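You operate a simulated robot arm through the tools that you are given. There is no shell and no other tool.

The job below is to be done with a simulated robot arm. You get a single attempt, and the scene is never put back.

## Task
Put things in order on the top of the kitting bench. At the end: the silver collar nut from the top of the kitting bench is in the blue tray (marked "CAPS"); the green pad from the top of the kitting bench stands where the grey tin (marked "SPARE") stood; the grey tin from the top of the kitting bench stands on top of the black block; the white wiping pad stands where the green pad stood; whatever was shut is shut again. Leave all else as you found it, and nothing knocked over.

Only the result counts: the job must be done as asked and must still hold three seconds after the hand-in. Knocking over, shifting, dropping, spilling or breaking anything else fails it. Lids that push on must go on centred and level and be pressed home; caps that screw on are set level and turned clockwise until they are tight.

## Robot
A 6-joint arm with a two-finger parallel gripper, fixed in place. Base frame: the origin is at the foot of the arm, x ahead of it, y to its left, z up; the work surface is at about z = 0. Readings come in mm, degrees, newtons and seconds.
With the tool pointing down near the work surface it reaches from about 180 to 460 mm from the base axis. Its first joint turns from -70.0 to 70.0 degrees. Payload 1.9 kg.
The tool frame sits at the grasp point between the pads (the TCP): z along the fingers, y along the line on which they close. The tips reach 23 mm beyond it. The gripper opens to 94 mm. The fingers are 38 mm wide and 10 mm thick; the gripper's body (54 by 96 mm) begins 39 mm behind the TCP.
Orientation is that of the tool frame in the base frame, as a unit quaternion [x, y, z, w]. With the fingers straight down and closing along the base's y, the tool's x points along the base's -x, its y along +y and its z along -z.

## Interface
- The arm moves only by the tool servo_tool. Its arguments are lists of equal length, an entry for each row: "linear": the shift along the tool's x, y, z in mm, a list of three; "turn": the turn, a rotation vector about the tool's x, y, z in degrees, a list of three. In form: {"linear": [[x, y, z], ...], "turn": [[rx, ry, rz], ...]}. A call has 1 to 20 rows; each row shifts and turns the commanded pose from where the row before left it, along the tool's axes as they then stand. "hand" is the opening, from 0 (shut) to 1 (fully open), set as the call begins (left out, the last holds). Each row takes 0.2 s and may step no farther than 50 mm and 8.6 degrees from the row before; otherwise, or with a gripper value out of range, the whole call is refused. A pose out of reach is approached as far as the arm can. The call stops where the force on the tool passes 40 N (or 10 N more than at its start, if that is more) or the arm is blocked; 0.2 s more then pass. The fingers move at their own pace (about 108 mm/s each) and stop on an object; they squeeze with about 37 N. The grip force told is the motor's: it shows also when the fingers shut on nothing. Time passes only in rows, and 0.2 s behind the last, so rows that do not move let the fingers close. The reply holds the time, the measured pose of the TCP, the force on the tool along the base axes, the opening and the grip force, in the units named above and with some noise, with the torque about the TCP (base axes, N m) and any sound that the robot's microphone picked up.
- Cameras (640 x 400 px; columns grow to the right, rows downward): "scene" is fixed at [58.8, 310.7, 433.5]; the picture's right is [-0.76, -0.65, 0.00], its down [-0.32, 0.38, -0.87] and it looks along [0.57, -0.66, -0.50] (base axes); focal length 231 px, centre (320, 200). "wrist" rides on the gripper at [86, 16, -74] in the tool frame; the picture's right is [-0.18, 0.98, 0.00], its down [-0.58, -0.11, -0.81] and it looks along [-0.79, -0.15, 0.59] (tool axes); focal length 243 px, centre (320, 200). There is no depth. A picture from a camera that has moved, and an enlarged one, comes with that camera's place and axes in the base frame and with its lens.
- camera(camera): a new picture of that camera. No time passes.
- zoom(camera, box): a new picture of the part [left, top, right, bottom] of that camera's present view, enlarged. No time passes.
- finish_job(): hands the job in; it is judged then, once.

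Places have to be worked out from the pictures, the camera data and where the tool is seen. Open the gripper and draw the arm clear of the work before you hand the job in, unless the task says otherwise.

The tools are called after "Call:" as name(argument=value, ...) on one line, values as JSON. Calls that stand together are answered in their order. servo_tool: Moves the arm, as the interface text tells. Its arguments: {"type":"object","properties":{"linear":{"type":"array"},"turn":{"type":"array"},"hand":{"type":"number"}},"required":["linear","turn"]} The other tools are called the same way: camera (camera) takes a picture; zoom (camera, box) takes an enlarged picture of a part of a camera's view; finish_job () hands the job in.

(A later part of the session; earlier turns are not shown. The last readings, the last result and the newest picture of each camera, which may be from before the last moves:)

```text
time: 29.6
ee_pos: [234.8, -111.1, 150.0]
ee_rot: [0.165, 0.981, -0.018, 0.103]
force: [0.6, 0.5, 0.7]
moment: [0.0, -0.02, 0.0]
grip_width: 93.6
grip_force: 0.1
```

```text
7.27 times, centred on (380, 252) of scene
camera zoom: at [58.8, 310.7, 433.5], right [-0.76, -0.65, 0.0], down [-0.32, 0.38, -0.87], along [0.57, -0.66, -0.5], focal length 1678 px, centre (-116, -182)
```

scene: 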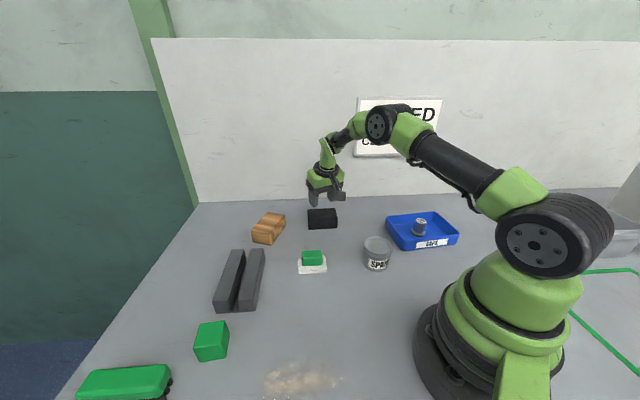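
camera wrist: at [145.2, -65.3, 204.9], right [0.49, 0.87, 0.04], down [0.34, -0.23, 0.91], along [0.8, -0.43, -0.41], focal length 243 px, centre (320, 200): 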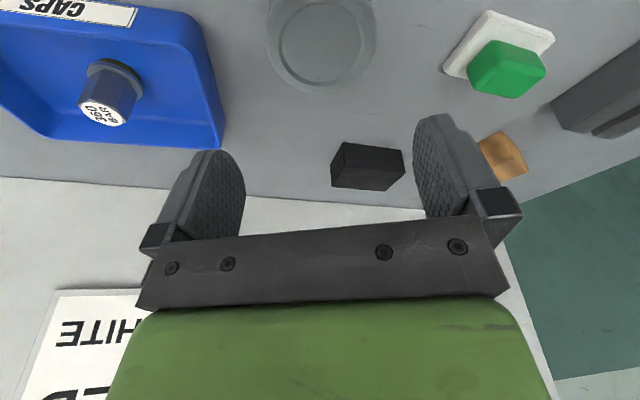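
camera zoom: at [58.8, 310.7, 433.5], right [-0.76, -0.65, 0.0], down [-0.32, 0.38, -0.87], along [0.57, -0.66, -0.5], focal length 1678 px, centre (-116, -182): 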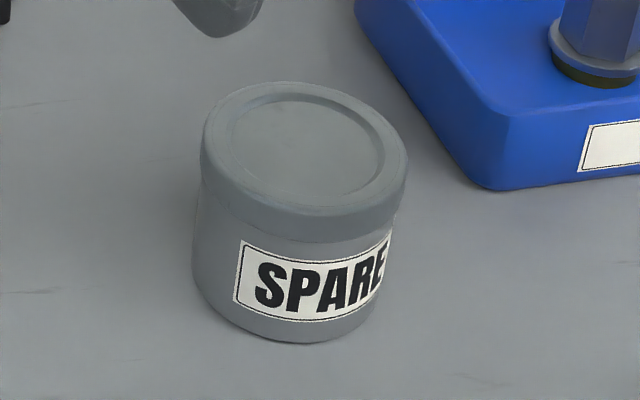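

The tin is about 55 mm tall, ∅70, centred near (236, -109.5), about 4 mm to the side of the TCP line. I shift and descend halfway, then check.

Call:
servo_tool(linear=[[5.75, 2, 29.5], [5.75, 2, 29.5], [0, 0, 0]], turn=[[0, 0, 0], [0, 0, 0], [0, 0, 0]])

Call:
camera(camera="wrist")

Call:
zoom(camera="scene", box=[330, 180, 440, 280])

```text
time: 30.4
ee_pos: [234.0, -116.3, 99.9]
ee_rot: [0.165, 0.981, -0.034, 0.097]
force: [-0.2, -0.8, 0.5]
moment: [0.01, 0.01, -0.03]
grip_width: 93.8
grip_force: 0.1
out of reach, approached as far as the arm can: row 1, 2
```

```text
taken
camera wrist: at [145.9, -66.1, 156.4], right [0.5, 0.87, 0.0], down [0.36, -0.21, 0.91], along [0.79, -0.45, -0.42], focal length 243 px, centre (320, 200)
```

wrist: 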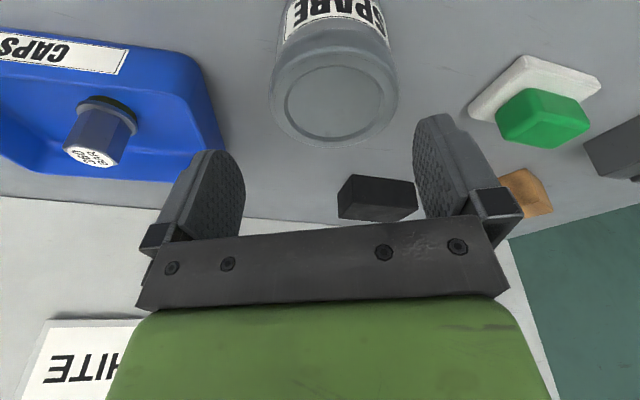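

```text
4.00 times, centred on (385, 230) of scene
camera zoom: at [58.8, 310.7, 433.5], right [-0.76, -0.65, 0.0], down [-0.32, 0.38, -0.87], along [0.57, -0.66, -0.5], focal length 923 px, centre (60, 80)
```

zoom: 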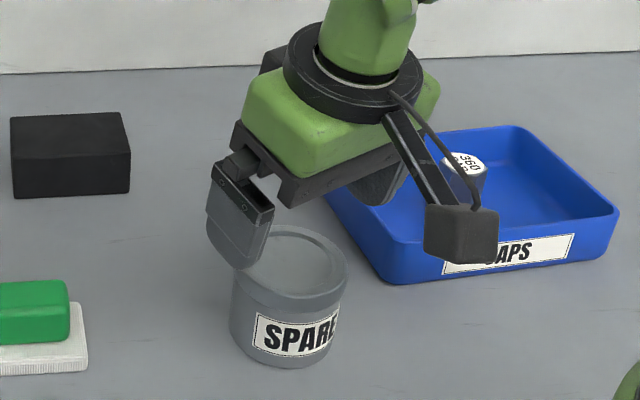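

Near the base the tilted pose hits the arm's limits at low height (the pose was clamped and slightly rolled). I'll pick the tin straight down instead and handle the last centimetre of reach at the block later; I bring the tool back to vertical.

Call:
servo_tool(linear=[[0, 0, -20], [0, 0, 0], [0, 0, 0]], turn=[[-1, 5.8, 0], [-1, 5.8, 0], [0, 0, 0]])

Call:
camera(camera="wrist")

```text
time: 31.2
ee_pos: [233.6, -112.7, 105.3]
ee_rot: [0.165, 0.986, -0.003, 0.022]
force: [0.1, 0.5, 0.5]
moment: [0.02, -0.01, 0.0]
grip_width: 93.8
grip_force: 0.0
out of reach, approached as far as the arm can: row 1
```

```text
taken
camera wrist: at [152.5, -69.6, 175.3], right [0.5, 0.87, 0.01], down [0.48, -0.28, 0.83], along [0.72, -0.41, -0.56], focal length 243 px, centre (320, 200)
```

wrist: 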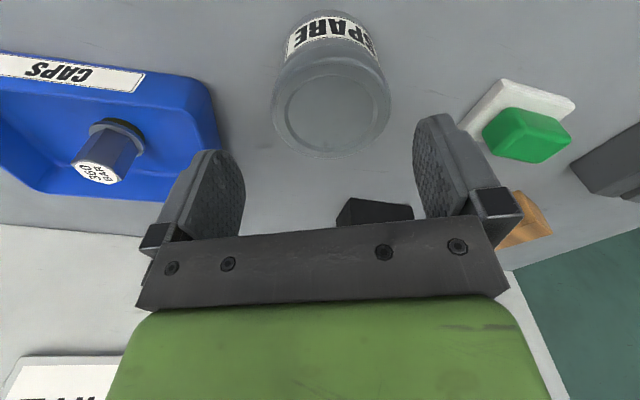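

Still 2.5° off vertical; I correct that and rise slightly.

Call:
servo_tool(linear=[[0, 0, 0], [0, 0, -15], [0, 0, 0]], turn=[[0.1, 2.5, 0], [0, 0, 0], [0, 0, 0]])

Call:
camera(camera="wrist")

Call:
zoom(camera="wrist", box=[250, 0, 410, 150])

```text
time: 32.0
ee_pos: [231.3, -113.4, 119.0]
ee_rot: [0.167, 0.986, 0.0, 0.0]
force: [-0.5, -0.7, 0.2]
moment: [-0.02, 0.0, -0.04]
grip_width: 94.4
grip_force: 0.0
```

```text
taken
camera wrist: at [155.8, -70.4, 193.2], right [0.49, 0.87, 0.0], down [0.51, -0.29, 0.81], along [0.7, -0.4, -0.59], focal length 243 px, centre (320, 200)
```

wrist: 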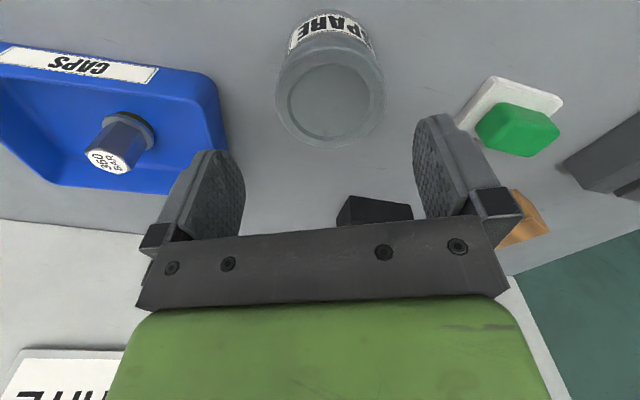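

```text
2.67 times, centred on (330, 75) of wrist
camera zoom: at [155.8, -70.4, 193.2], right [0.49, 0.87, 0.0], down [0.51, -0.29, 0.81], along [0.7, -0.4, -0.59], focal length 647 px, centre (293, 533)
```

zoom: 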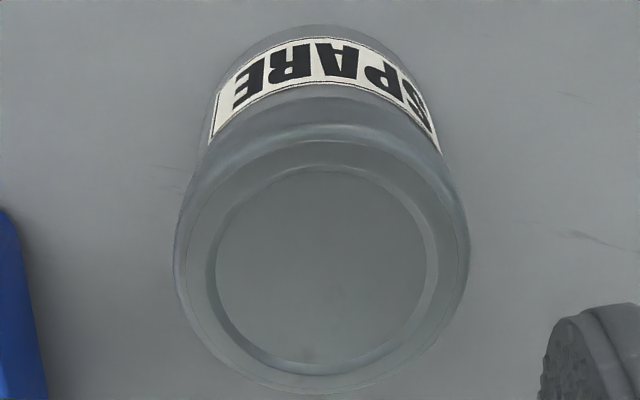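

The tin's centre measures (237, -109), 55 mm tall; I shift by 3 mm outward and 6.4 mm sideways and lower the open fingers around it to TCP z≈28.

Call:
servo_tool(linear=[[-3.1, 6.4, 0], [0, 0, 30], [0, 0, 0]], turn=[[0, 0, 0], [0, 0, 0], [0, 0, 0]])

Call:
camera(camera="wrist")

```text
time: 32.8
ee_pos: [238.8, -109.5, 89.1]
ee_rot: [0.166, 0.986, 0.001, 0.0]
force: [-0.2, -0.2, 0.4]
moment: [-0.03, 0.01, -0.01]
grip_width: 94.2
grip_force: 0.1
```

```text
taken
camera wrist: at [161.2, -66.4, 163.6], right [0.5, 0.87, 0.0], down [0.51, -0.29, 0.81], along [0.7, -0.4, -0.59], focal length 243 px, centre (320, 200)
```

wrist: 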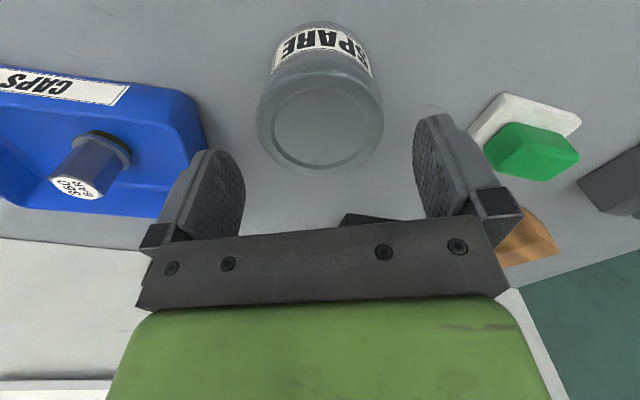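

The tin is centred at column 321 between the fingers. I descend the remaining 61 mm.

Call:
servo_tool(linear=[[0, 0, 25], [0, 0, 25], [0, 0, 11], [0, 0, 0]], turn=[[0, 0, 0], [0, 0, 0], [0, 0, 0], [0, 0, 0]])

Call:
camera(camera="wrist")

Call:
zoom(camera="scene", box=[330, 180, 440, 280])

```text
time: 33.8
ee_pos: [239.3, -109.4, 28.3]
ee_rot: [0.166, 0.986, 0.0, 0.001]
force: [0.0, 0.1, -0.2]
moment: [-0.01, 0.0, -0.01]
grip_width: 94.3
grip_force: 0.1
```

```text
taken
camera wrist: at [161.7, -66.1, 103.0], right [0.5, 0.87, 0.0], down [0.51, -0.29, 0.81], along [0.7, -0.4, -0.59], focal length 243 px, centre (320, 200)
```

wrist: 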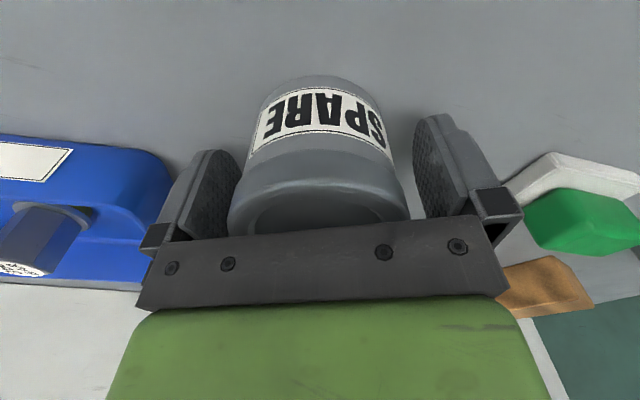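

```text
4.00 times, centred on (385, 230) of scene
camera zoom: at [58.8, 310.7, 433.5], right [-0.76, -0.65, 0.0], down [-0.32, 0.38, -0.87], along [0.57, -0.66, -0.5], focal length 923 px, centre (60, 80)
```

zoom: 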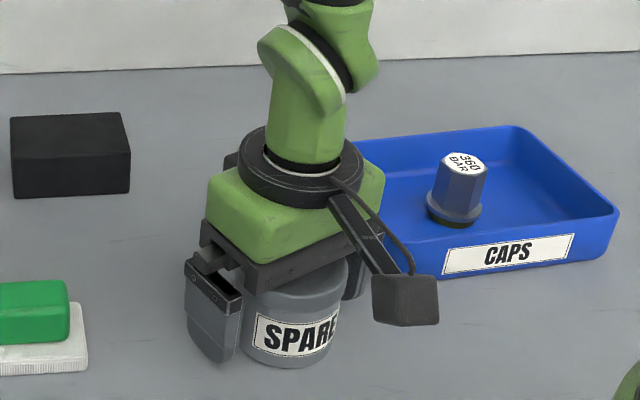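

The tin sits between the fingers. I close the gripper.

Call:
servo_tool(linear=[[0, 0, 0], [0, 0, 0], [0, 0, 0]], turn=[[0, 0, 0], [0, 0, 0], [0, 0, 0]], hand=0)

Call:
servo_tool(linear=[[0, 0, -2], [0, 0, -4], [0, 0, -6], [0, 0, 0]], turn=[[0, 0, 0], [0, 0, 0], [0, 0, 0], [0, 0, 0]])

Call:
camera(camera="wrist")

Call:
zoom(camera="scene", box=[330, 180, 440, 280])

```text
time: 34.6
ee_pos: [239.6, -108.7, 28.8]
ee_rot: [0.166, 0.986, 0.0, 0.001]
force: [0.0, 0.1, 0.2]
moment: [0.0, -0.02, 0.01]
grip_width: 63.5
grip_force: 37.1
```

```text
time: 35.6
ee_pos: [237.9, -108.4, 39.8]
ee_rot: [0.166, 0.986, 0.0, 0.0]
force: [0.5, -1.0, -2.8]
moment: [-0.01, -0.04, 0.03]
grip_width: 63.3
grip_force: 37.2
```

```text
taken
camera wrist: at [160.9, -65.3, 114.4], right [0.49, 0.87, 0.0], down [0.51, -0.29, 0.81], along [0.7, -0.4, -0.59], focal length 243 px, centre (320, 200)
```

wrist: 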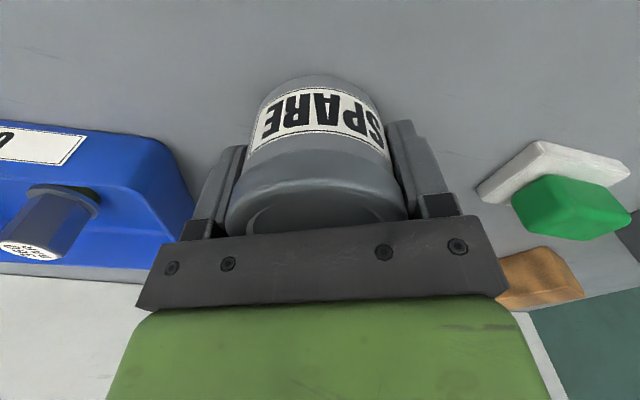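

```text
4.00 times, centred on (385, 230) of scene
camera zoom: at [58.8, 310.7, 433.5], right [-0.76, -0.65, 0.0], down [-0.32, 0.38, -0.87], along [0.57, -0.66, -0.5], focal length 923 px, centre (60, 80)
```

zoom: 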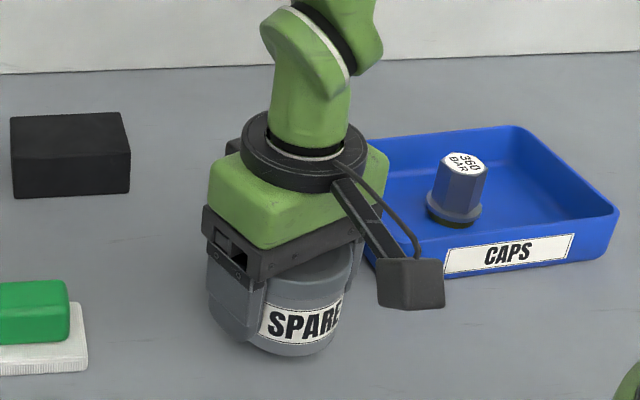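

The tin (63 mm across the grip, about 0.25 kg) is lifted cleanly with its lid. I raise it and carry it towards the block, stopping at radius ~448.

Call:
servo_tool(linear=[[0, 0, -48], [0, 0, -48], [-47, 7.4, 0], [-47, 7.4, 0], [-47, 7.4, 0], [-47, 7.4, 0], [0, 0, 0]], turn=[[0, 0, 0], [0, 0, 0], [0, 0, 0], [0, 0, 0], [0, 0, 0], [0, 0, 0], [0, 0, 0]])

Call:
camera(camera="wrist")

Call:
camera(camera="scene")

```text
time: 37.2
ee_pos: [425.9, -141.4, 137.7]
ee_rot: [0.165, 0.986, 0.0, 0.0]
force: [0.6, -0.9, -2.5]
moment: [0.01, -0.05, 0.0]
grip_width: 63.4
grip_force: 37.1
```

```text
taken
camera wrist: at [348.7, -99.0, 212.8], right [0.49, 0.87, 0.0], down [0.51, -0.29, 0.81], along [0.7, -0.4, -0.59], focal length 243 px, centre (320, 200)
```

wrist: 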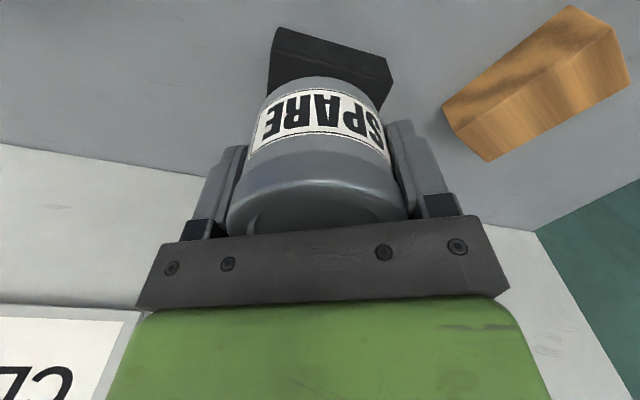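

```text
taken
```

scene: 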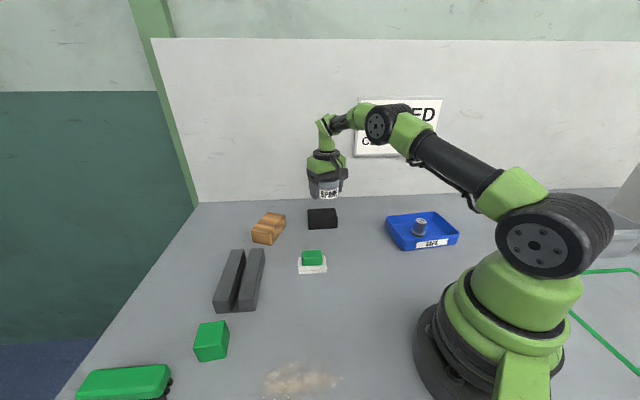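

At (426, -141) with no reach complaints. I lower to z≈90 (tin bottom ~62, above the 40 mm block) and creep outward in small steps to find the limit.

Call:
servo_tool(linear=[[0, 0, 24], [0, 0, 24], [-4, 0, 0], [-4, 0, 0], [-4, 0, 0], [0, 0, 0]], turn=[[0, 0, 0], [0, 0, 0], [0, 0, 0], [0, 0, 0], [0, 0, 0], [0, 0, 0]])

```text
time: 38.6
ee_pos: [436.9, -145.5, 88.2]
ee_rot: [0.165, 0.986, 0.0, 0.001]
force: [-0.1, 0.3, -3.3]
moment: [-0.04, 0.01, -0.03]
grip_width: 63.4
grip_force: 37.0
```

Radius 460 reached fine. I keep creeping outward.

Call:
servo_tool(linear=[[-3, 0, 0], [-3, 0, 0], [-2.5, 0, 0], [0, 0, 0]], turn=[[0, 0, 0], [0, 0, 0], [0, 0, 0], [0, 0, 0]])

Call:
camera(camera="wrist")

Call:
camera(camera="scene")

```text
time: 39.6
ee_pos: [438.2, -145.1, 88.3]
ee_rot: [0.166, 0.986, -0.001, 0.001]
force: [0.0, 1.0, -2.4]
moment: [0.03, -0.03, 0.0]
grip_width: 63.7
grip_force: 37.0
out of reach, approached as far as the arm can: row 2
```

```text
taken
camera wrist: at [361.8, -102.7, 162.4], right [0.5, 0.87, 0.0], down [0.51, -0.29, 0.81], along [0.7, -0.4, -0.59], focal length 243 px, centre (320, 200)
```

wrist: 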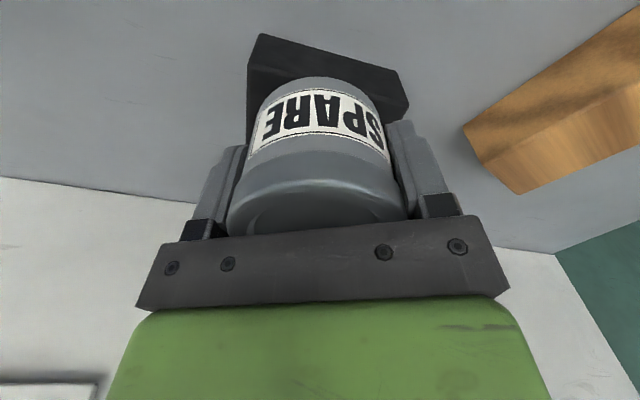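

```text
taken
```

scene: 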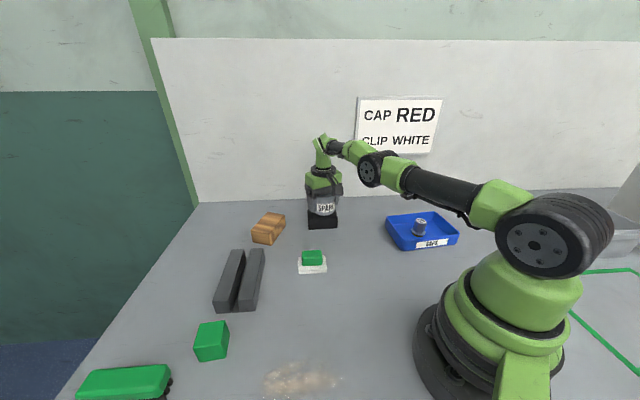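

The straight-down limit is radius ≈462, TCP at (438, -146), 8 mm short of the block's centre. I'll set the tin down here first (well supported), then regrip with a slight tilt to shift it those last 8 mm. Lowering now.

Call:
servo_tool(linear=[[0, 0, 12], [0, 0, 4], [0, 0, 1.5], [0, 0, 0]], turn=[[0, 0, 0], [0, 0, 0], [0, 0, 0], [0, 0, 0]])

Call:
camera(camera="wrist")

Call:
zoom(camera="scene", box=[280, 160, 370, 240])

```text
time: 40.6
ee_pos: [438.2, -143.4, 70.4]
ee_rot: [0.166, 0.986, 0.0, 0.002]
force: [0.0, -0.3, -3.1]
moment: [0.01, 0.01, 0.03]
grip_width: 63.4
grip_force: 36.7
out of reach, approached as far as the arm can: row 2
```

```text
taken
camera wrist: at [360.5, -100.4, 145.6], right [0.5, 0.87, 0.0], down [0.51, -0.29, 0.81], along [0.7, -0.4, -0.59], focal length 243 px, centre (320, 200)
```

wrist: 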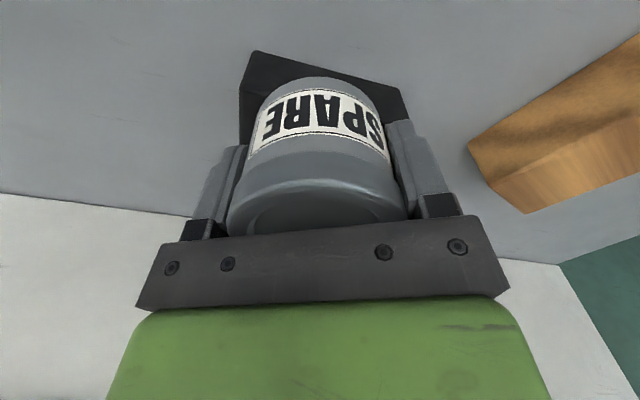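

```text
5.00 times, centred on (325, 200) of scene
camera zoom: at [58.8, 310.7, 433.5], right [-0.76, -0.65, 0.0], down [-0.32, 0.38, -0.87], along [0.57, -0.66, -0.5], focal length 1154 px, centre (295, 200)
```

zoom: 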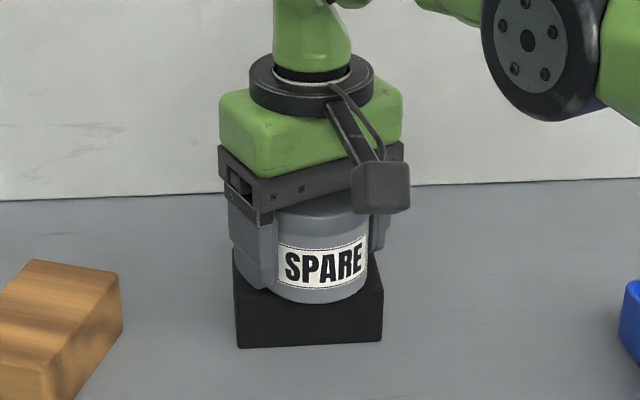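

The clamp nudged the TCP to about (436.6, -143.6). I back off 1.5 mm radially and 2 mm sideways to stay off the limit, then lower gently until contact.

Call:
servo_tool(linear=[[1.5, -2.2, 0], [0, 0, 1], [0, 0, 1], [0, 0, 0]], turn=[[0, 0, 0], [0, 0, 0], [0, 0, 0], [0, 0, 0]])

```text
time: 41.6
ee_pos: [434.1, -145.0, 69.3]
ee_rot: [0.165, 0.986, 0.0, 0.0]
force: [-0.1, 0.1, -3.2]
moment: [0.01, -0.01, 0.0]
grip_width: 63.4
grip_force: 36.9
```

No contact yet at z≈69; I continue in 0.7 mm steps.

Call:
servo_tool(linear=[[0, 0, 0.7], [0, 0, 0.7], [0, 0, 0]], turn=[[0, 0, 0], [0, 0, 0], [0, 0, 0]])

```text
time: 42.4
ee_pos: [436.0, -145.1, 68.7]
ee_rot: [0.166, 0.986, -0.001, 0.002]
force: [-4.0, 4.1, 13.4]
moment: [-0.03, 0.19, -0.06]
grip_width: 63.2
grip_force: 37.2
```

Contact at 13 N. I ease off half a millimetre and open the fingers.

Call:
servo_tool(linear=[[0, 0, -0.5], [0, 0, 0], [0, 0, 0]], turn=[[0, 0, 0], [0, 0, 0], [0, 0, 0]], hand=0.85)

Call:
camera(camera="wrist")

Call:
zoom(camera="scene", box=[280, 160, 370, 240])

```text
time: 43.2
ee_pos: [435.8, -146.2, 68.0]
ee_rot: [0.166, 0.986, 0.0, 0.0]
force: [0.6, -0.2, -0.6]
moment: [0.03, 0.04, -0.02]
grip_width: 80.1
grip_force: 0.1
```

```text
taken
camera wrist: at [358.4, -102.8, 143.2], right [0.5, 0.87, 0.0], down [0.51, -0.29, 0.81], along [0.7, -0.4, -0.59], focal length 243 px, centre (320, 200)
```

wrist: 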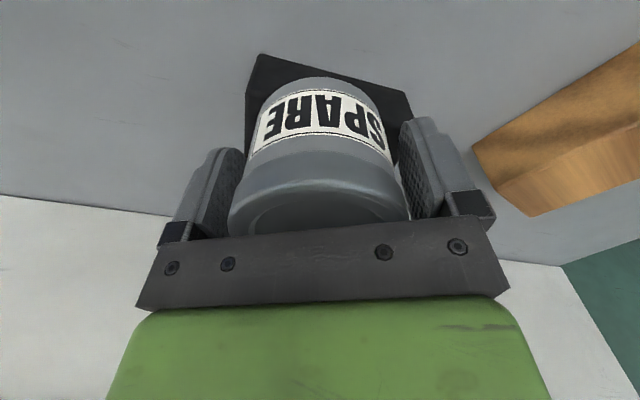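

```text
5.00 times, centred on (325, 200) of scene
camera zoom: at [58.8, 310.7, 433.5], right [-0.76, -0.65, 0.0], down [-0.32, 0.38, -0.87], along [0.57, -0.66, -0.5], focal length 1154 px, centre (295, 200)
```

zoom: 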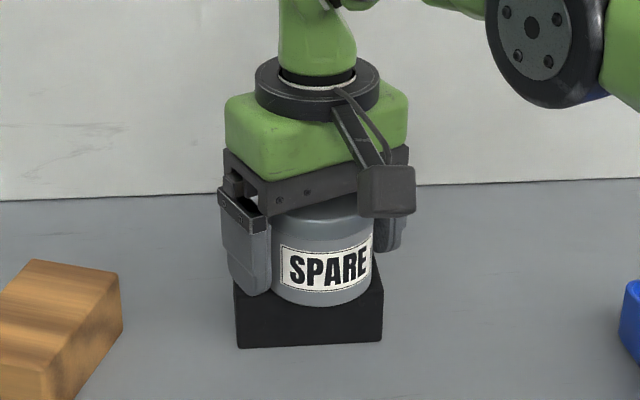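

The tin stands stably on the block, its centre near (434, -147); the block's centre is (445, -149). I tilt the open gripper 6° outward around it for the regrip and check.

Call:
servo_tool(linear=[[0, 0, -1.5], [0, 0, 0], [0, 0, 0]], turn=[[0, -3, 0], [0, -3, 0], [0, 0, 0]])

Call:
camera(camera="wrist")

Call:
zoom(camera="scene", box=[280, 160, 370, 240])

```text
time: 44.0
ee_pos: [434.8, -145.3, 71.0]
ee_rot: [0.166, 0.985, -0.01, 0.052]
force: [-0.8, -0.4, 0.2]
moment: [0.03, 0.0, -0.01]
grip_width: 79.9
grip_force: 0.1
```

```text
taken
camera wrist: at [350.8, -100.4, 135.5], right [0.49, 0.87, 0.02], down [0.43, -0.26, 0.86], along [0.76, -0.42, -0.5], focal length 243 px, centre (320, 200)
```

wrist: 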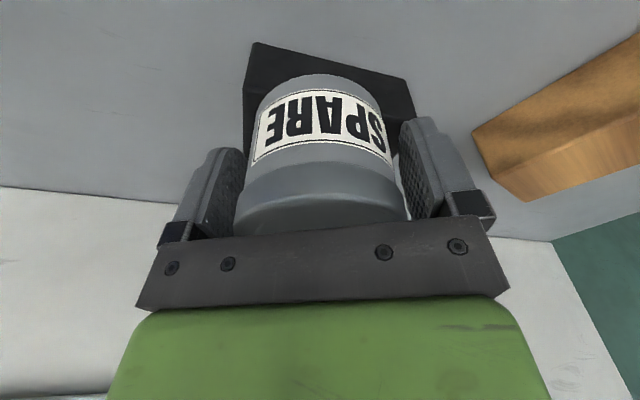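

```text
5.00 times, centred on (325, 200) of scene
camera zoom: at [58.8, 310.7, 433.5], right [-0.76, -0.65, 0.0], down [-0.32, 0.38, -0.87], along [0.57, -0.66, -0.5], focal length 1154 px, centre (295, 200)
```

zoom: 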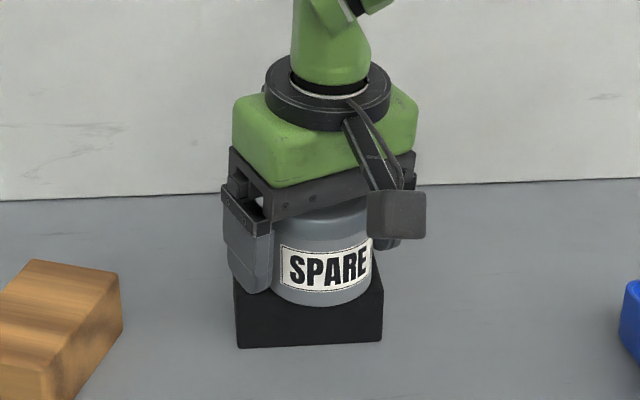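

Clear all around. I regrip and lift 4 mm.

Call:
servo_tool(linear=[[0, 0, 0], [0, 0, 0], [0, 0, 0]], turn=[[0, 0, 0], [0, 0, 0], [0, 0, 0]], hand=0)

Call:
servo_tool(linear=[[-0.2, 0, -2], [-0.2, 0, -2], [0, 0, 0]], turn=[[0, 0, 0], [0, 0, 0], [0, 0, 0]])

Call:
camera(camera="wrist")

Call:
zoom(camera="scene", box=[280, 160, 370, 240])

```text
time: 44.8
ee_pos: [435.5, -146.3, 70.3]
ee_rot: [0.166, 0.985, -0.009, 0.053]
force: [-0.2, 2.8, 2.9]
moment: [0.08, -0.06, -0.02]
grip_width: 63.2
grip_force: 36.8
```

```text
time: 45.6
ee_pos: [435.4, -145.8, 73.4]
ee_rot: [0.165, 0.985, -0.009, 0.052]
force: [0.0, 0.9, -3.1]
moment: [-0.03, 0.02, 0.0]
grip_width: 63.5
grip_force: 37.0
```

```text
taken
camera wrist: at [351.2, -100.6, 139.3], right [0.49, 0.87, 0.02], down [0.43, -0.26, 0.86], along [0.76, -0.42, -0.5], focal length 243 px, centre (320, 200)
```

wrist: 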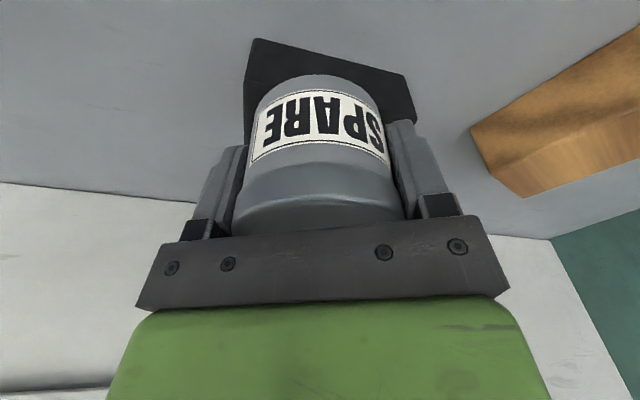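

```text
5.00 times, centred on (325, 200) of scene
camera zoom: at [58.8, 310.7, 433.5], right [-0.76, -0.65, 0.0], down [-0.32, 0.38, -0.87], along [0.57, -0.66, -0.5], focal length 1154 px, centre (295, 200)
```

zoom: 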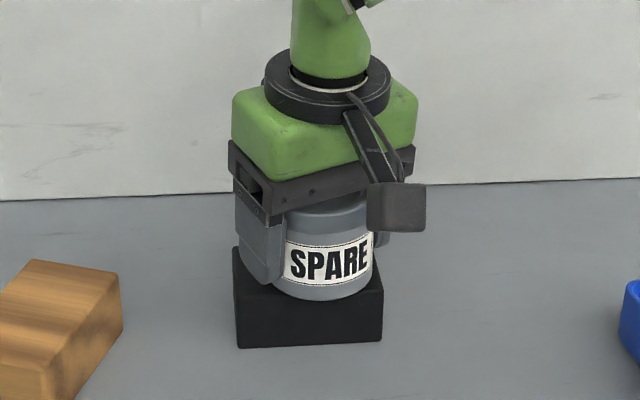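

Tin lifted and level. I move it 11 mm outward and 1.5 mm sideways to the block's centre.

Call:
servo_tool(linear=[[-3.7, 0.5, 0.4], [-3.7, 0.5, 0.4], [-3.6, 0.5, 0.35], [0, 0, 0]], turn=[[0, 0, 0], [0, 0, 0], [0, 0, 0], [0, 0, 0]])

Call:
camera(camera="wrist")

Call:
zoom(camera="scene", box=[280, 160, 370, 240])

```text
time: 46.6
ee_pos: [446.8, -147.9, 73.5]
ee_rot: [0.165, 0.985, -0.008, 0.052]
force: [0.1, -0.7, -3.2]
moment: [0.04, -0.03, -0.02]
grip_width: 63.2
grip_force: 36.8
```

```text
taken
camera wrist: at [362.6, -103.0, 139.0], right [0.49, 0.87, 0.02], down [0.43, -0.26, 0.86], along [0.76, -0.42, -0.5], focal length 243 px, centre (320, 200)
```

wrist: 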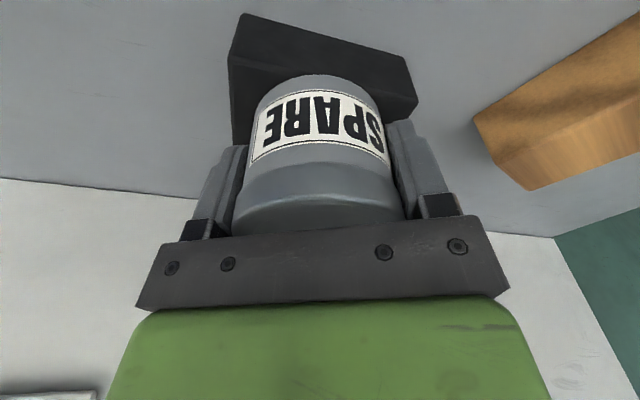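

```text
5.00 times, centred on (325, 200) of scene
camera zoom: at [58.8, 310.7, 433.5], right [-0.76, -0.65, 0.0], down [-0.32, 0.38, -0.87], along [0.57, -0.66, -0.5], focal length 1154 px, centre (295, 200)
```

zoom: 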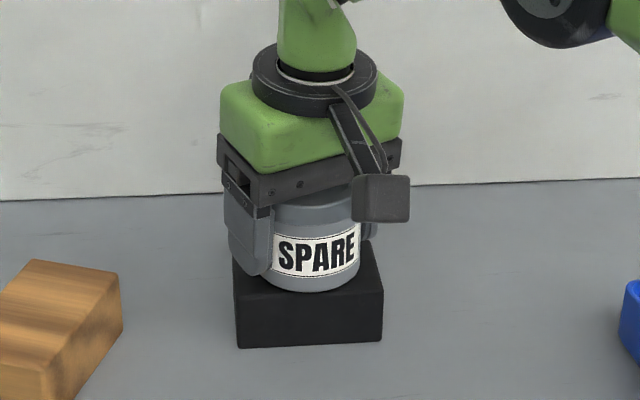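

The tin is now over the block's centre within about 2 mm. I add 1.5 mm sideways and lower slowly to contact.

Call:
servo_tool(linear=[[0, 1.5, 0], [0.15, 0, 1.5], [0.1, 0, 0.8], [0, 0, 0]], turn=[[0, 0, 0], [0, 0, 0], [0, 0, 0], [0, 0, 0]])

```text
time: 47.6
ee_pos: [446.2, -146.5, 71.9]
ee_rot: [0.166, 0.985, -0.009, 0.052]
force: [0.9, 0.6, -2.9]
moment: [-0.02, 0.01, 0.0]
grip_width: 63.6
grip_force: 37.0
```

No contact yet; I go on in 0.7 mm steps.

Call:
servo_tool(linear=[[0.07, 0, 0.7], [0.07, 0, 0.7], [0, 0, 0]], turn=[[0, 0, 0], [0, 0, 0], [0, 0, 0]])

```text
time: 48.4
ee_pos: [446.6, -146.7, 69.7]
ee_rot: [0.166, 0.985, -0.008, 0.053]
force: [-2.9, 0.3, 0.5]
moment: [0.07, -0.03, 0.0]
grip_width: 63.2
grip_force: 36.9
```

The force went from -3 N to +0.5 N: the tin's weight now rests on the block. I open the fingers.

Call:
servo_tool(linear=[[0, 0, 0.3], [0, 0, 0], [0, 0, 0]], turn=[[0, 0, 0], [0, 0, 0], [0, 0, 0]])

Call:
servo_tool(linear=[[0, 0, 0], [0, 0, 0], [0, 0, 0]], turn=[[0, 0, 0], [0, 0, 0], [0, 0, 0]], hand=0.9)

Call:
zoom(camera="scene", box=[280, 160, 370, 240])

Call:
camera(camera="wrist")

```text
time: 49.2
ee_pos: [448.3, -146.0, 70.2]
ee_rot: [0.166, 0.985, -0.008, 0.052]
force: [-8.1, 4.2, 12.9]
moment: [0.17, 0.31, -0.02]
grip_width: 63.5
grip_force: 36.8
```

```text
time: 50.0
ee_pos: [447.2, -145.9, 70.0]
ee_rot: [0.166, 0.985, -0.009, 0.053]
force: [-0.1, -0.1, 0.3]
moment: [0.01, 0.0, 0.0]
grip_width: 84.4
grip_force: 0.1
```

```text
5.00 times, centred on (325, 200) of scene
camera zoom: at [58.8, 310.7, 433.5], right [-0.76, -0.65, 0.0], down [-0.32, 0.38, -0.87], along [0.57, -0.66, -0.5], focal length 1154 px, centre (295, 200)
```

zoom: 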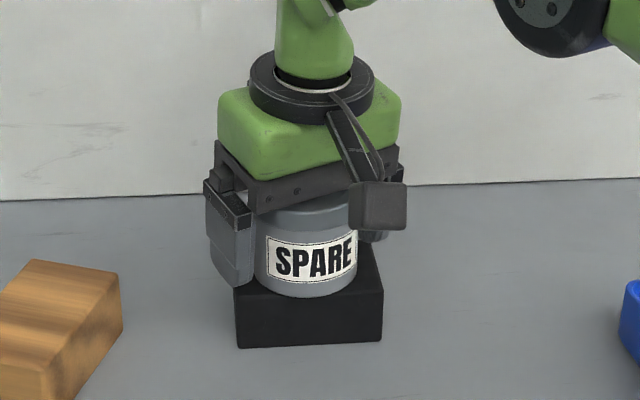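

```text
taken
camera wrist: at [363.2, -101.6, 135.0], right [0.49, 0.87, 0.02], down [0.43, -0.26, 0.86], along [0.76, -0.42, -0.5], focal length 243 px, centre (320, 200)
```

wrist: 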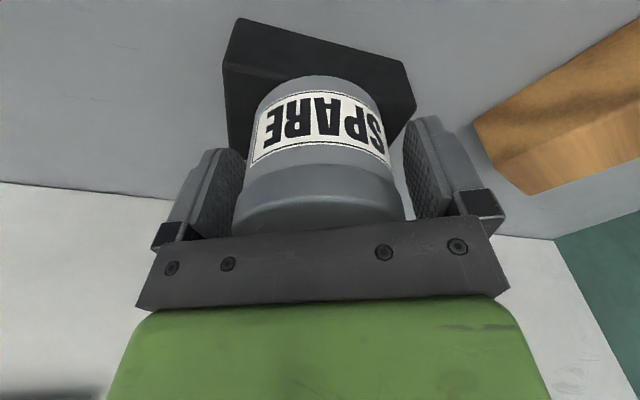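

The tin stands centred on the block. I retract along the tool axis, straighten the tool and check from afar.

Call:
servo_tool(linear=[[0, 0, -20], [0, 0, -35], [0, 0, -35], [20, 0, 0], [20, 0, 0], [0, 0, 0]], turn=[[0, 0, 0], [0, 0, 0], [0, 0, 0], [0, 3, 0], [0, 3, 0], [0, 0, 0]])

Call:
camera(camera="wrist")

Call:
zoom(camera="scene", box=[280, 160, 370, 240])

```text
time: 51.4
ee_pos: [401.0, -130.2, 156.6]
ee_rot: [0.165, 0.986, 0.0, 0.0]
force: [0.5, 0.4, 0.0]
moment: [0.01, 0.01, 0.0]
grip_width: 84.4
grip_force: 0.1
```

```text
taken
camera wrist: at [323.5, -87.2, 231.1], right [0.5, 0.87, 0.0], down [0.51, -0.29, 0.81], along [0.7, -0.4, -0.59], focal length 243 px, centre (320, 200)
```

wrist: 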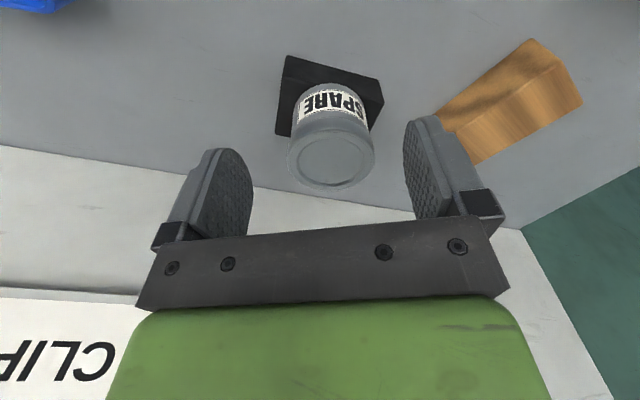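

```text
5.00 times, centred on (325, 200) of scene
camera zoom: at [58.8, 310.7, 433.5], right [-0.76, -0.65, 0.0], down [-0.32, 0.38, -0.87], along [0.57, -0.66, -0.5], focal length 1154 px, centre (295, 200)
```

zoom: 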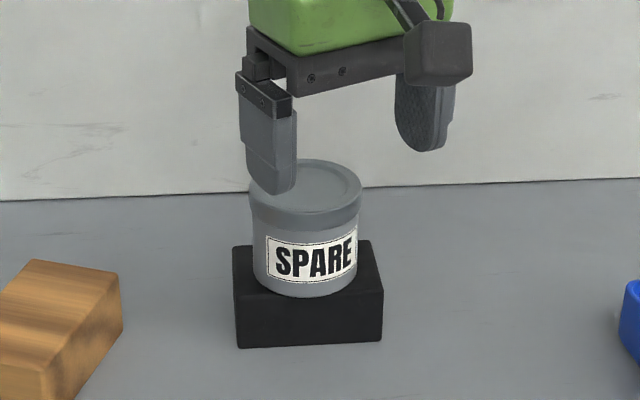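

The tin stands squarely on the black block. Next the green cube (≈(350, 260)): I travel over it and turn the hand to about its edge direction.

Call:
servo_tool(linear=[[22.1, 43.9, 0], [22.1, 43.9, 0], [22.1, 43.9, 0], [22.1, 43.9, 0], [22.1, 43.9, 0], [22.1, 43.9, 0], [22.1, 43.9, 0], [22.1, 43.9, 0], [0, 0, 0], [0, 0, 0], [0, 0, 0], [0, 0, 0], [0, 0, 0], [0, 0, 0], [0, 0, 0], [0, 0, 0], [0, 0, 0], [0, 0, 0]], turn=[[0, 0, 0], [0, 0, 0], [0, 0, 0], [0, 0, 0], [0, 0, 0], [0, 0, 0], [0, 0, 0], [0, 0, 0], [0, 0, -7.8], [0, 0, -7.8], [0, 0, -7.8], [0, 0, -7.8], [0, 0, -7.8], [0, 0, -7.8], [0, 0, -7.8], [0, 0, -7.8], [0, 0, -7.8], [0, 0, 0]], hand=0.75)

Call:
camera(camera="wrist")

Call:
camera(camera="scene")

```text
time: 55.2
ee_pos: [347.4, 259.8, 156.7]
ee_rot: [-0.433, 0.901, -0.001, 0.0]
force: [0.4, 0.5, -1.0]
moment: [0.03, -0.02, 0.0]
grip_width: 70.3
grip_force: 0.1
```

```text
taken
camera wrist: at [279.5, 201.6, 230.3], right [-0.65, 0.76, 0.0], down [0.45, 0.39, 0.81], along [0.61, 0.52, -0.59], focal length 243 px, centre (320, 200)
```

wrist: 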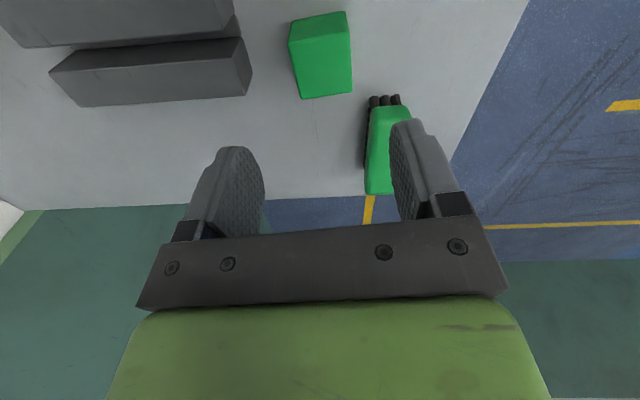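

```text
taken
```

scene: 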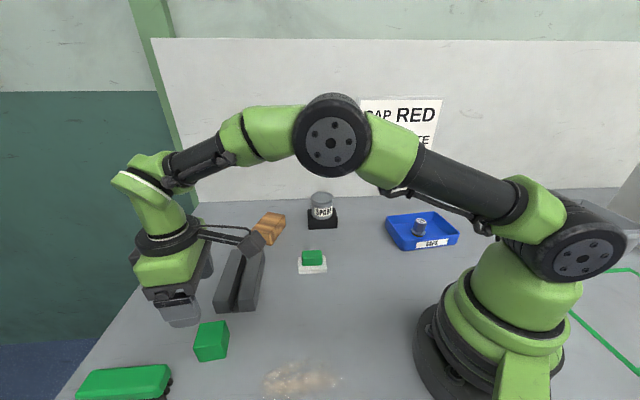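

I zoom in on the cube to measure its place and orientation.

Call:
zoom(camera="wrist", box=[240, 0, 400, 110])

```text
3.64 times, centred on (320, 55) of wrist
camera zoom: at [279.5, 201.6, 230.3], right [-0.65, 0.76, 0.0], down [0.45, 0.39, 0.81], along [0.61, 0.52, -0.59], focal length 882 px, centre (320, 727)
```

zoom: 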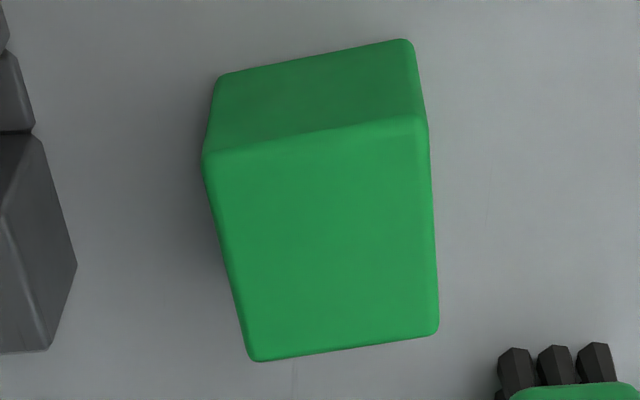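

The cube is ~43 mm square, 40 mm high, centred at (347, 262.5), turned about 49°. I correct by 3.8/1.5 mm and 2°, then descend around it.

Call:
servo_tool(linear=[[-3.8, 1.5, 0], [0, 0, 40], [0, 0, 35], [0, 0, 0]], turn=[[0, 0, 2], [0, 0, 0], [0, 0, 0], [0, 0, 0]])

Call:
camera(camera="wrist")

```text
time: 56.2
ee_pos: [349.3, 263.5, 79.4]
ee_rot: [-0.416, 0.91, 0.0, 0.0]
force: [-0.5, 0.6, 0.2]
moment: [0.02, 0.02, -0.01]
grip_width: 70.5
grip_force: 0.1
```

```text
taken
camera wrist: at [279.5, 208.3, 154.1], right [-0.62, 0.78, 0.0], down [0.46, 0.37, 0.81], along [0.63, 0.5, -0.59], focal length 243 px, centre (320, 200)
```

wrist: 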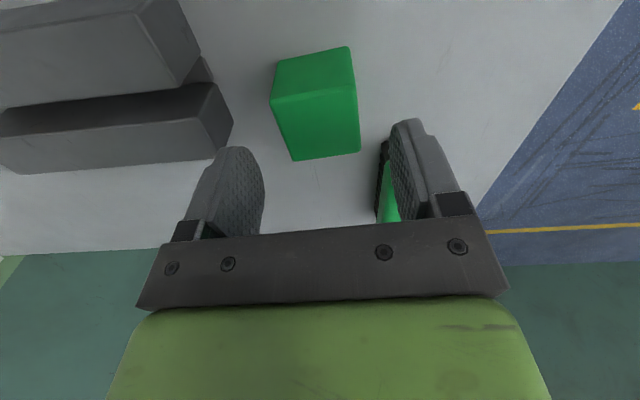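

The cube's top is centred at column 320. I lower the remaining 50 mm.

Call:
servo_tool(linear=[[0, 0, 25], [0, 0, 20], [0, 0, 5], [0, 0, 0]], turn=[[0, 0, 0], [0, 0, 0], [0, 0, 0], [0, 0, 0]])

Call:
camera(camera="wrist")

Call:
zoom(camera="scene", box=[150, 270, 290, 370])

```text
time: 57.2
ee_pos: [348.4, 263.2, 30.0]
ee_rot: [-0.415, 0.91, -0.001, 0.0]
force: [-0.1, -0.7, 0.1]
moment: [0.02, -0.03, 0.01]
grip_width: 70.6
grip_force: 0.0
```

```text
taken
camera wrist: at [279.2, 207.8, 105.0], right [-0.62, 0.78, 0.0], down [0.46, 0.37, 0.81], along [0.63, 0.5, -0.59], focal length 243 px, centre (320, 200)
```

wrist: 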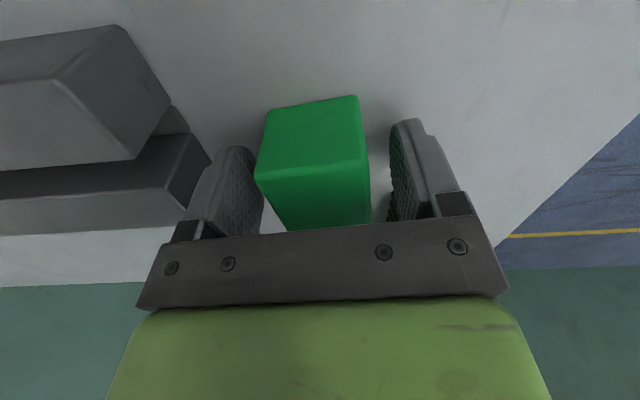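

```text
4.00 times, centred on (220, 320) of scene
camera zoom: at [58.8, 310.7, 433.5], right [-0.76, -0.65, 0.0], down [-0.32, 0.38, -0.87], along [0.57, -0.66, -0.5], focal length 923 px, centre (720, -280)
```

zoom: 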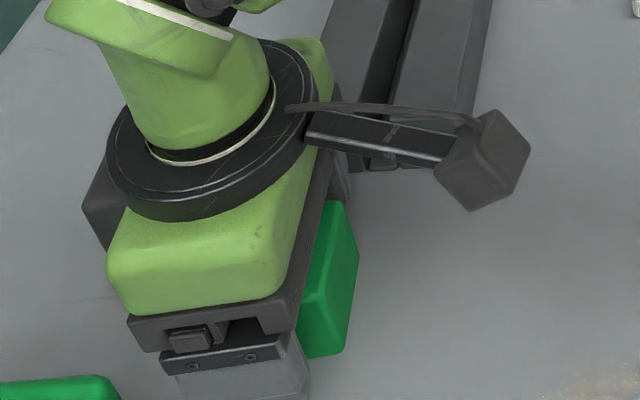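

The cube is centred between the fingers and clear of the bars and brush. I close and lift a little.

Call:
servo_tool(linear=[[0, 0, 0], [0, 0, 0], [0, 0, 0]], turn=[[0, 0, 0], [0, 0, 0], [0, 0, 0]], hand=0)

Call:
servo_tool(linear=[[0, 0, -3], [0, 0, -7], [0, 0, -10], [0, 0, 0]], turn=[[0, 0, 0], [0, 0, 0], [0, 0, 0], [0, 0, 0]])

Call:
camera(camera="wrist")

```text
time: 58.0
ee_pos: [348.4, 263.1, 30.5]
ee_rot: [-0.416, 0.909, -0.001, 0.001]
force: [-0.2, 1.0, 0.2]
moment: [0.03, 0.05, -0.03]
grip_width: 43.5
grip_force: 37.1
```

```text
time: 59.0
ee_pos: [347.5, 264.5, 51.5]
ee_rot: [-0.415, 0.91, -0.002, -0.001]
force: [0.8, 0.3, -1.7]
moment: [0.0, 0.03, 0.02]
grip_width: 43.5
grip_force: 37.0
```

```text
taken
camera wrist: at [278.4, 208.5, 126.4], right [-0.62, 0.78, 0.0], down [0.46, 0.37, 0.81], along [0.63, 0.5, -0.59], focal length 243 px, centre (320, 200)
```

wrist: 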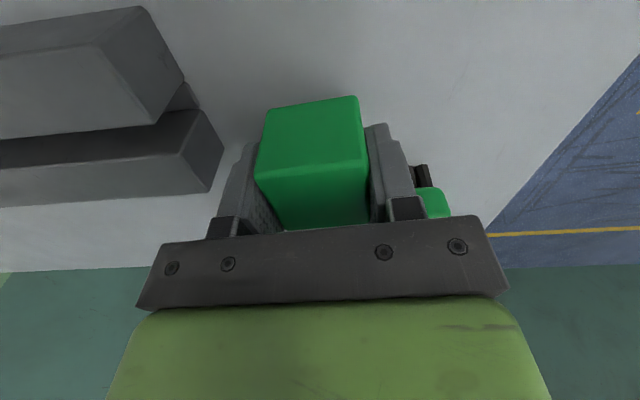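

The cube is held (about 0.17 kg). I raise it and carry it towards the tin's former place at (237, -109), turning the hand by 90° on the way.

Call:
servo_tool(linear=[[0, 0, -49], [0, 0, -49], [44.2, -20, 0], [44.2, -20, 0], [44.2, -20, 0], [44.2, -20, 0], [0, 0, 0], [0, 0, 0], [0, 0, 0], [0, 0, 0], [0, 0, 0], [0, 0, 0], [0, 0, 0], [0, 0, 0], [0, 0, 0], [0, 0, 0], [0, 0, 0], [0, 0, 0], [0, 0, 0]], turn=[[0, 0, 0], [0, 0, 0], [0, 0, 0], [0, 0, 0], [0, 0, 0], [0, 0, 0], [0, 0, 7.5], [0, 0, 7.5], [0, 0, 7.5], [0, 0, 7.5], [0, 0, 7.5], [0, 0, 7.5], [0, 0, 7.5], [0, 0, 7.5], [0, 0, 7.5], [0, 0, 7.5], [0, 0, 7.5], [0, 0, 7.5], [0, 0, 0]])

Call:
servo_tool(linear=[[-20, -44.2, 0], [-20, -44.2, 0], [-20, -44.2, 0], [-20, -44.2, 0], [0, 0, 0]], turn=[[0, 0, 0], [0, 0, 0], [0, 0, 0], [0, 0, 0], [0, 0, 0]])

Call:
camera(camera="wrist")

Call:
camera(camera="scene")

```text
time: 63.0
ee_pos: [293.4, 77.3, 148.9]
ee_rot: [0.35, 0.937, 0.0, 0.001]
force: [-0.9, 0.0, -0.8]
moment: [-0.01, -0.01, -0.02]
grip_width: 43.7
grip_force: 37.2
```

```text
time: 64.2
ee_pos: [238.8, -108.1, 148.6]
ee_rot: [0.348, 0.938, -0.001, 0.0]
force: [-0.6, -0.7, -0.8]
moment: [-0.02, 0.02, -0.04]
grip_width: 43.4
grip_force: 37.4
```

```text
taken
camera wrist: at [183.1, -40.2, 223.1], right [0.78, 0.62, 0.0], down [0.37, -0.46, 0.81], along [0.5, -0.63, -0.59], focal length 243 px, centre (320, 200)
```

wrist: 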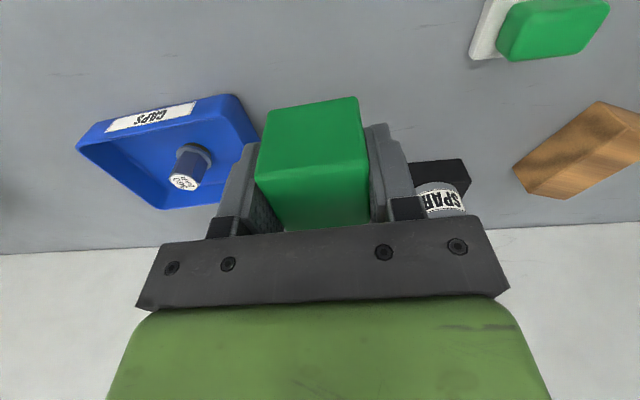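

```text
taken
```

scene: 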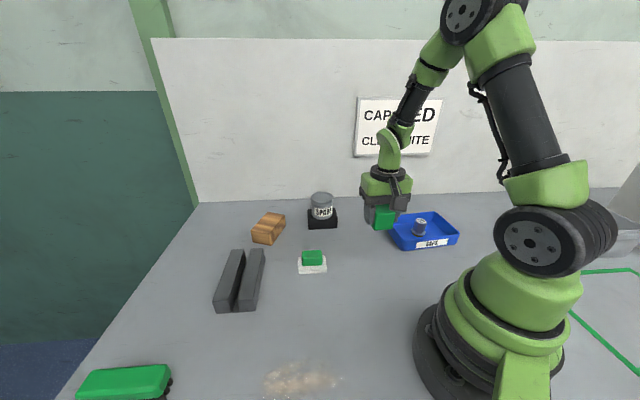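

The cube hangs over (237.6, -108.6), right on the tin's former place. I lower it to just above the bench.

Call:
servo_tool(linear=[[0, 0, 45], [0, 0, 45], [0, 0, 22], [0, 0, 0]], turn=[[0, 0, 0], [0, 0, 0], [0, 0, 0], [0, 0, 0]])

Call:
zoom(camera="scene", box=[330, 180, 440, 280])

```text
time: 65.2
ee_pos: [237.9, -108.4, 36.9]
ee_rot: [0.35, 0.937, 0.0, 0.001]
force: [-0.6, 0.6, -0.8]
moment: [0.01, 0.0, -0.02]
grip_width: 43.6
grip_force: 37.1
```

```text
4.00 times, centred on (385, 230) of scene
camera zoom: at [58.8, 310.7, 433.5], right [-0.76, -0.65, 0.0], down [-0.32, 0.38, -0.87], along [0.57, -0.66, -0.5], focal length 923 px, centre (60, 80)
```

zoom: 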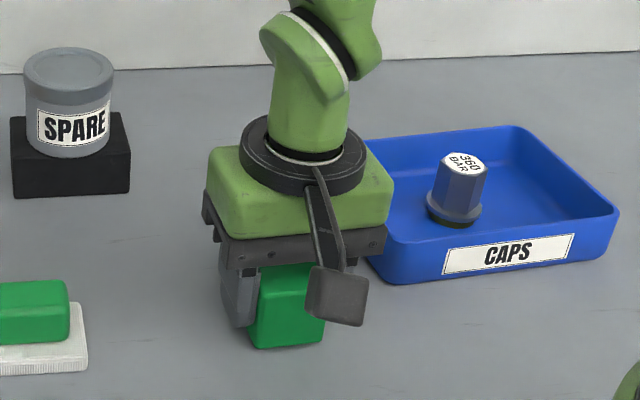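

I lower the last few millimetres gently to find contact.

Call:
servo_tool(linear=[[0, 0, 3], [0, 0, 1.5], [0, 0, 1], [0, 0, 0]], turn=[[0, 0, 0], [0, 0, 0], [0, 0, 0], [0, 0, 0]])

```text
time: 66.2
ee_pos: [238.3, -108.8, 30.3]
ee_rot: [0.35, 0.937, 0.0, 0.001]
force: [-0.2, 1.0, -1.0]
moment: [0.02, -0.03, -0.02]
grip_width: 43.6
grip_force: 37.1
```

Call:
servo_tool(linear=[[0, 0, 0.6], [0, 0, 0.6], [0, 0, 0]], turn=[[0, 0, 0], [0, 0, 0], [0, 0, 0]])

```text
time: 67.0
ee_pos: [237.5, -108.3, 30.6]
ee_rot: [0.349, 0.937, 0.0, 0.001]
force: [-5.4, 3.6, 29.1]
moment: [0.21, 0.3, 0.01]
grip_width: 43.7
grip_force: 37.0
```

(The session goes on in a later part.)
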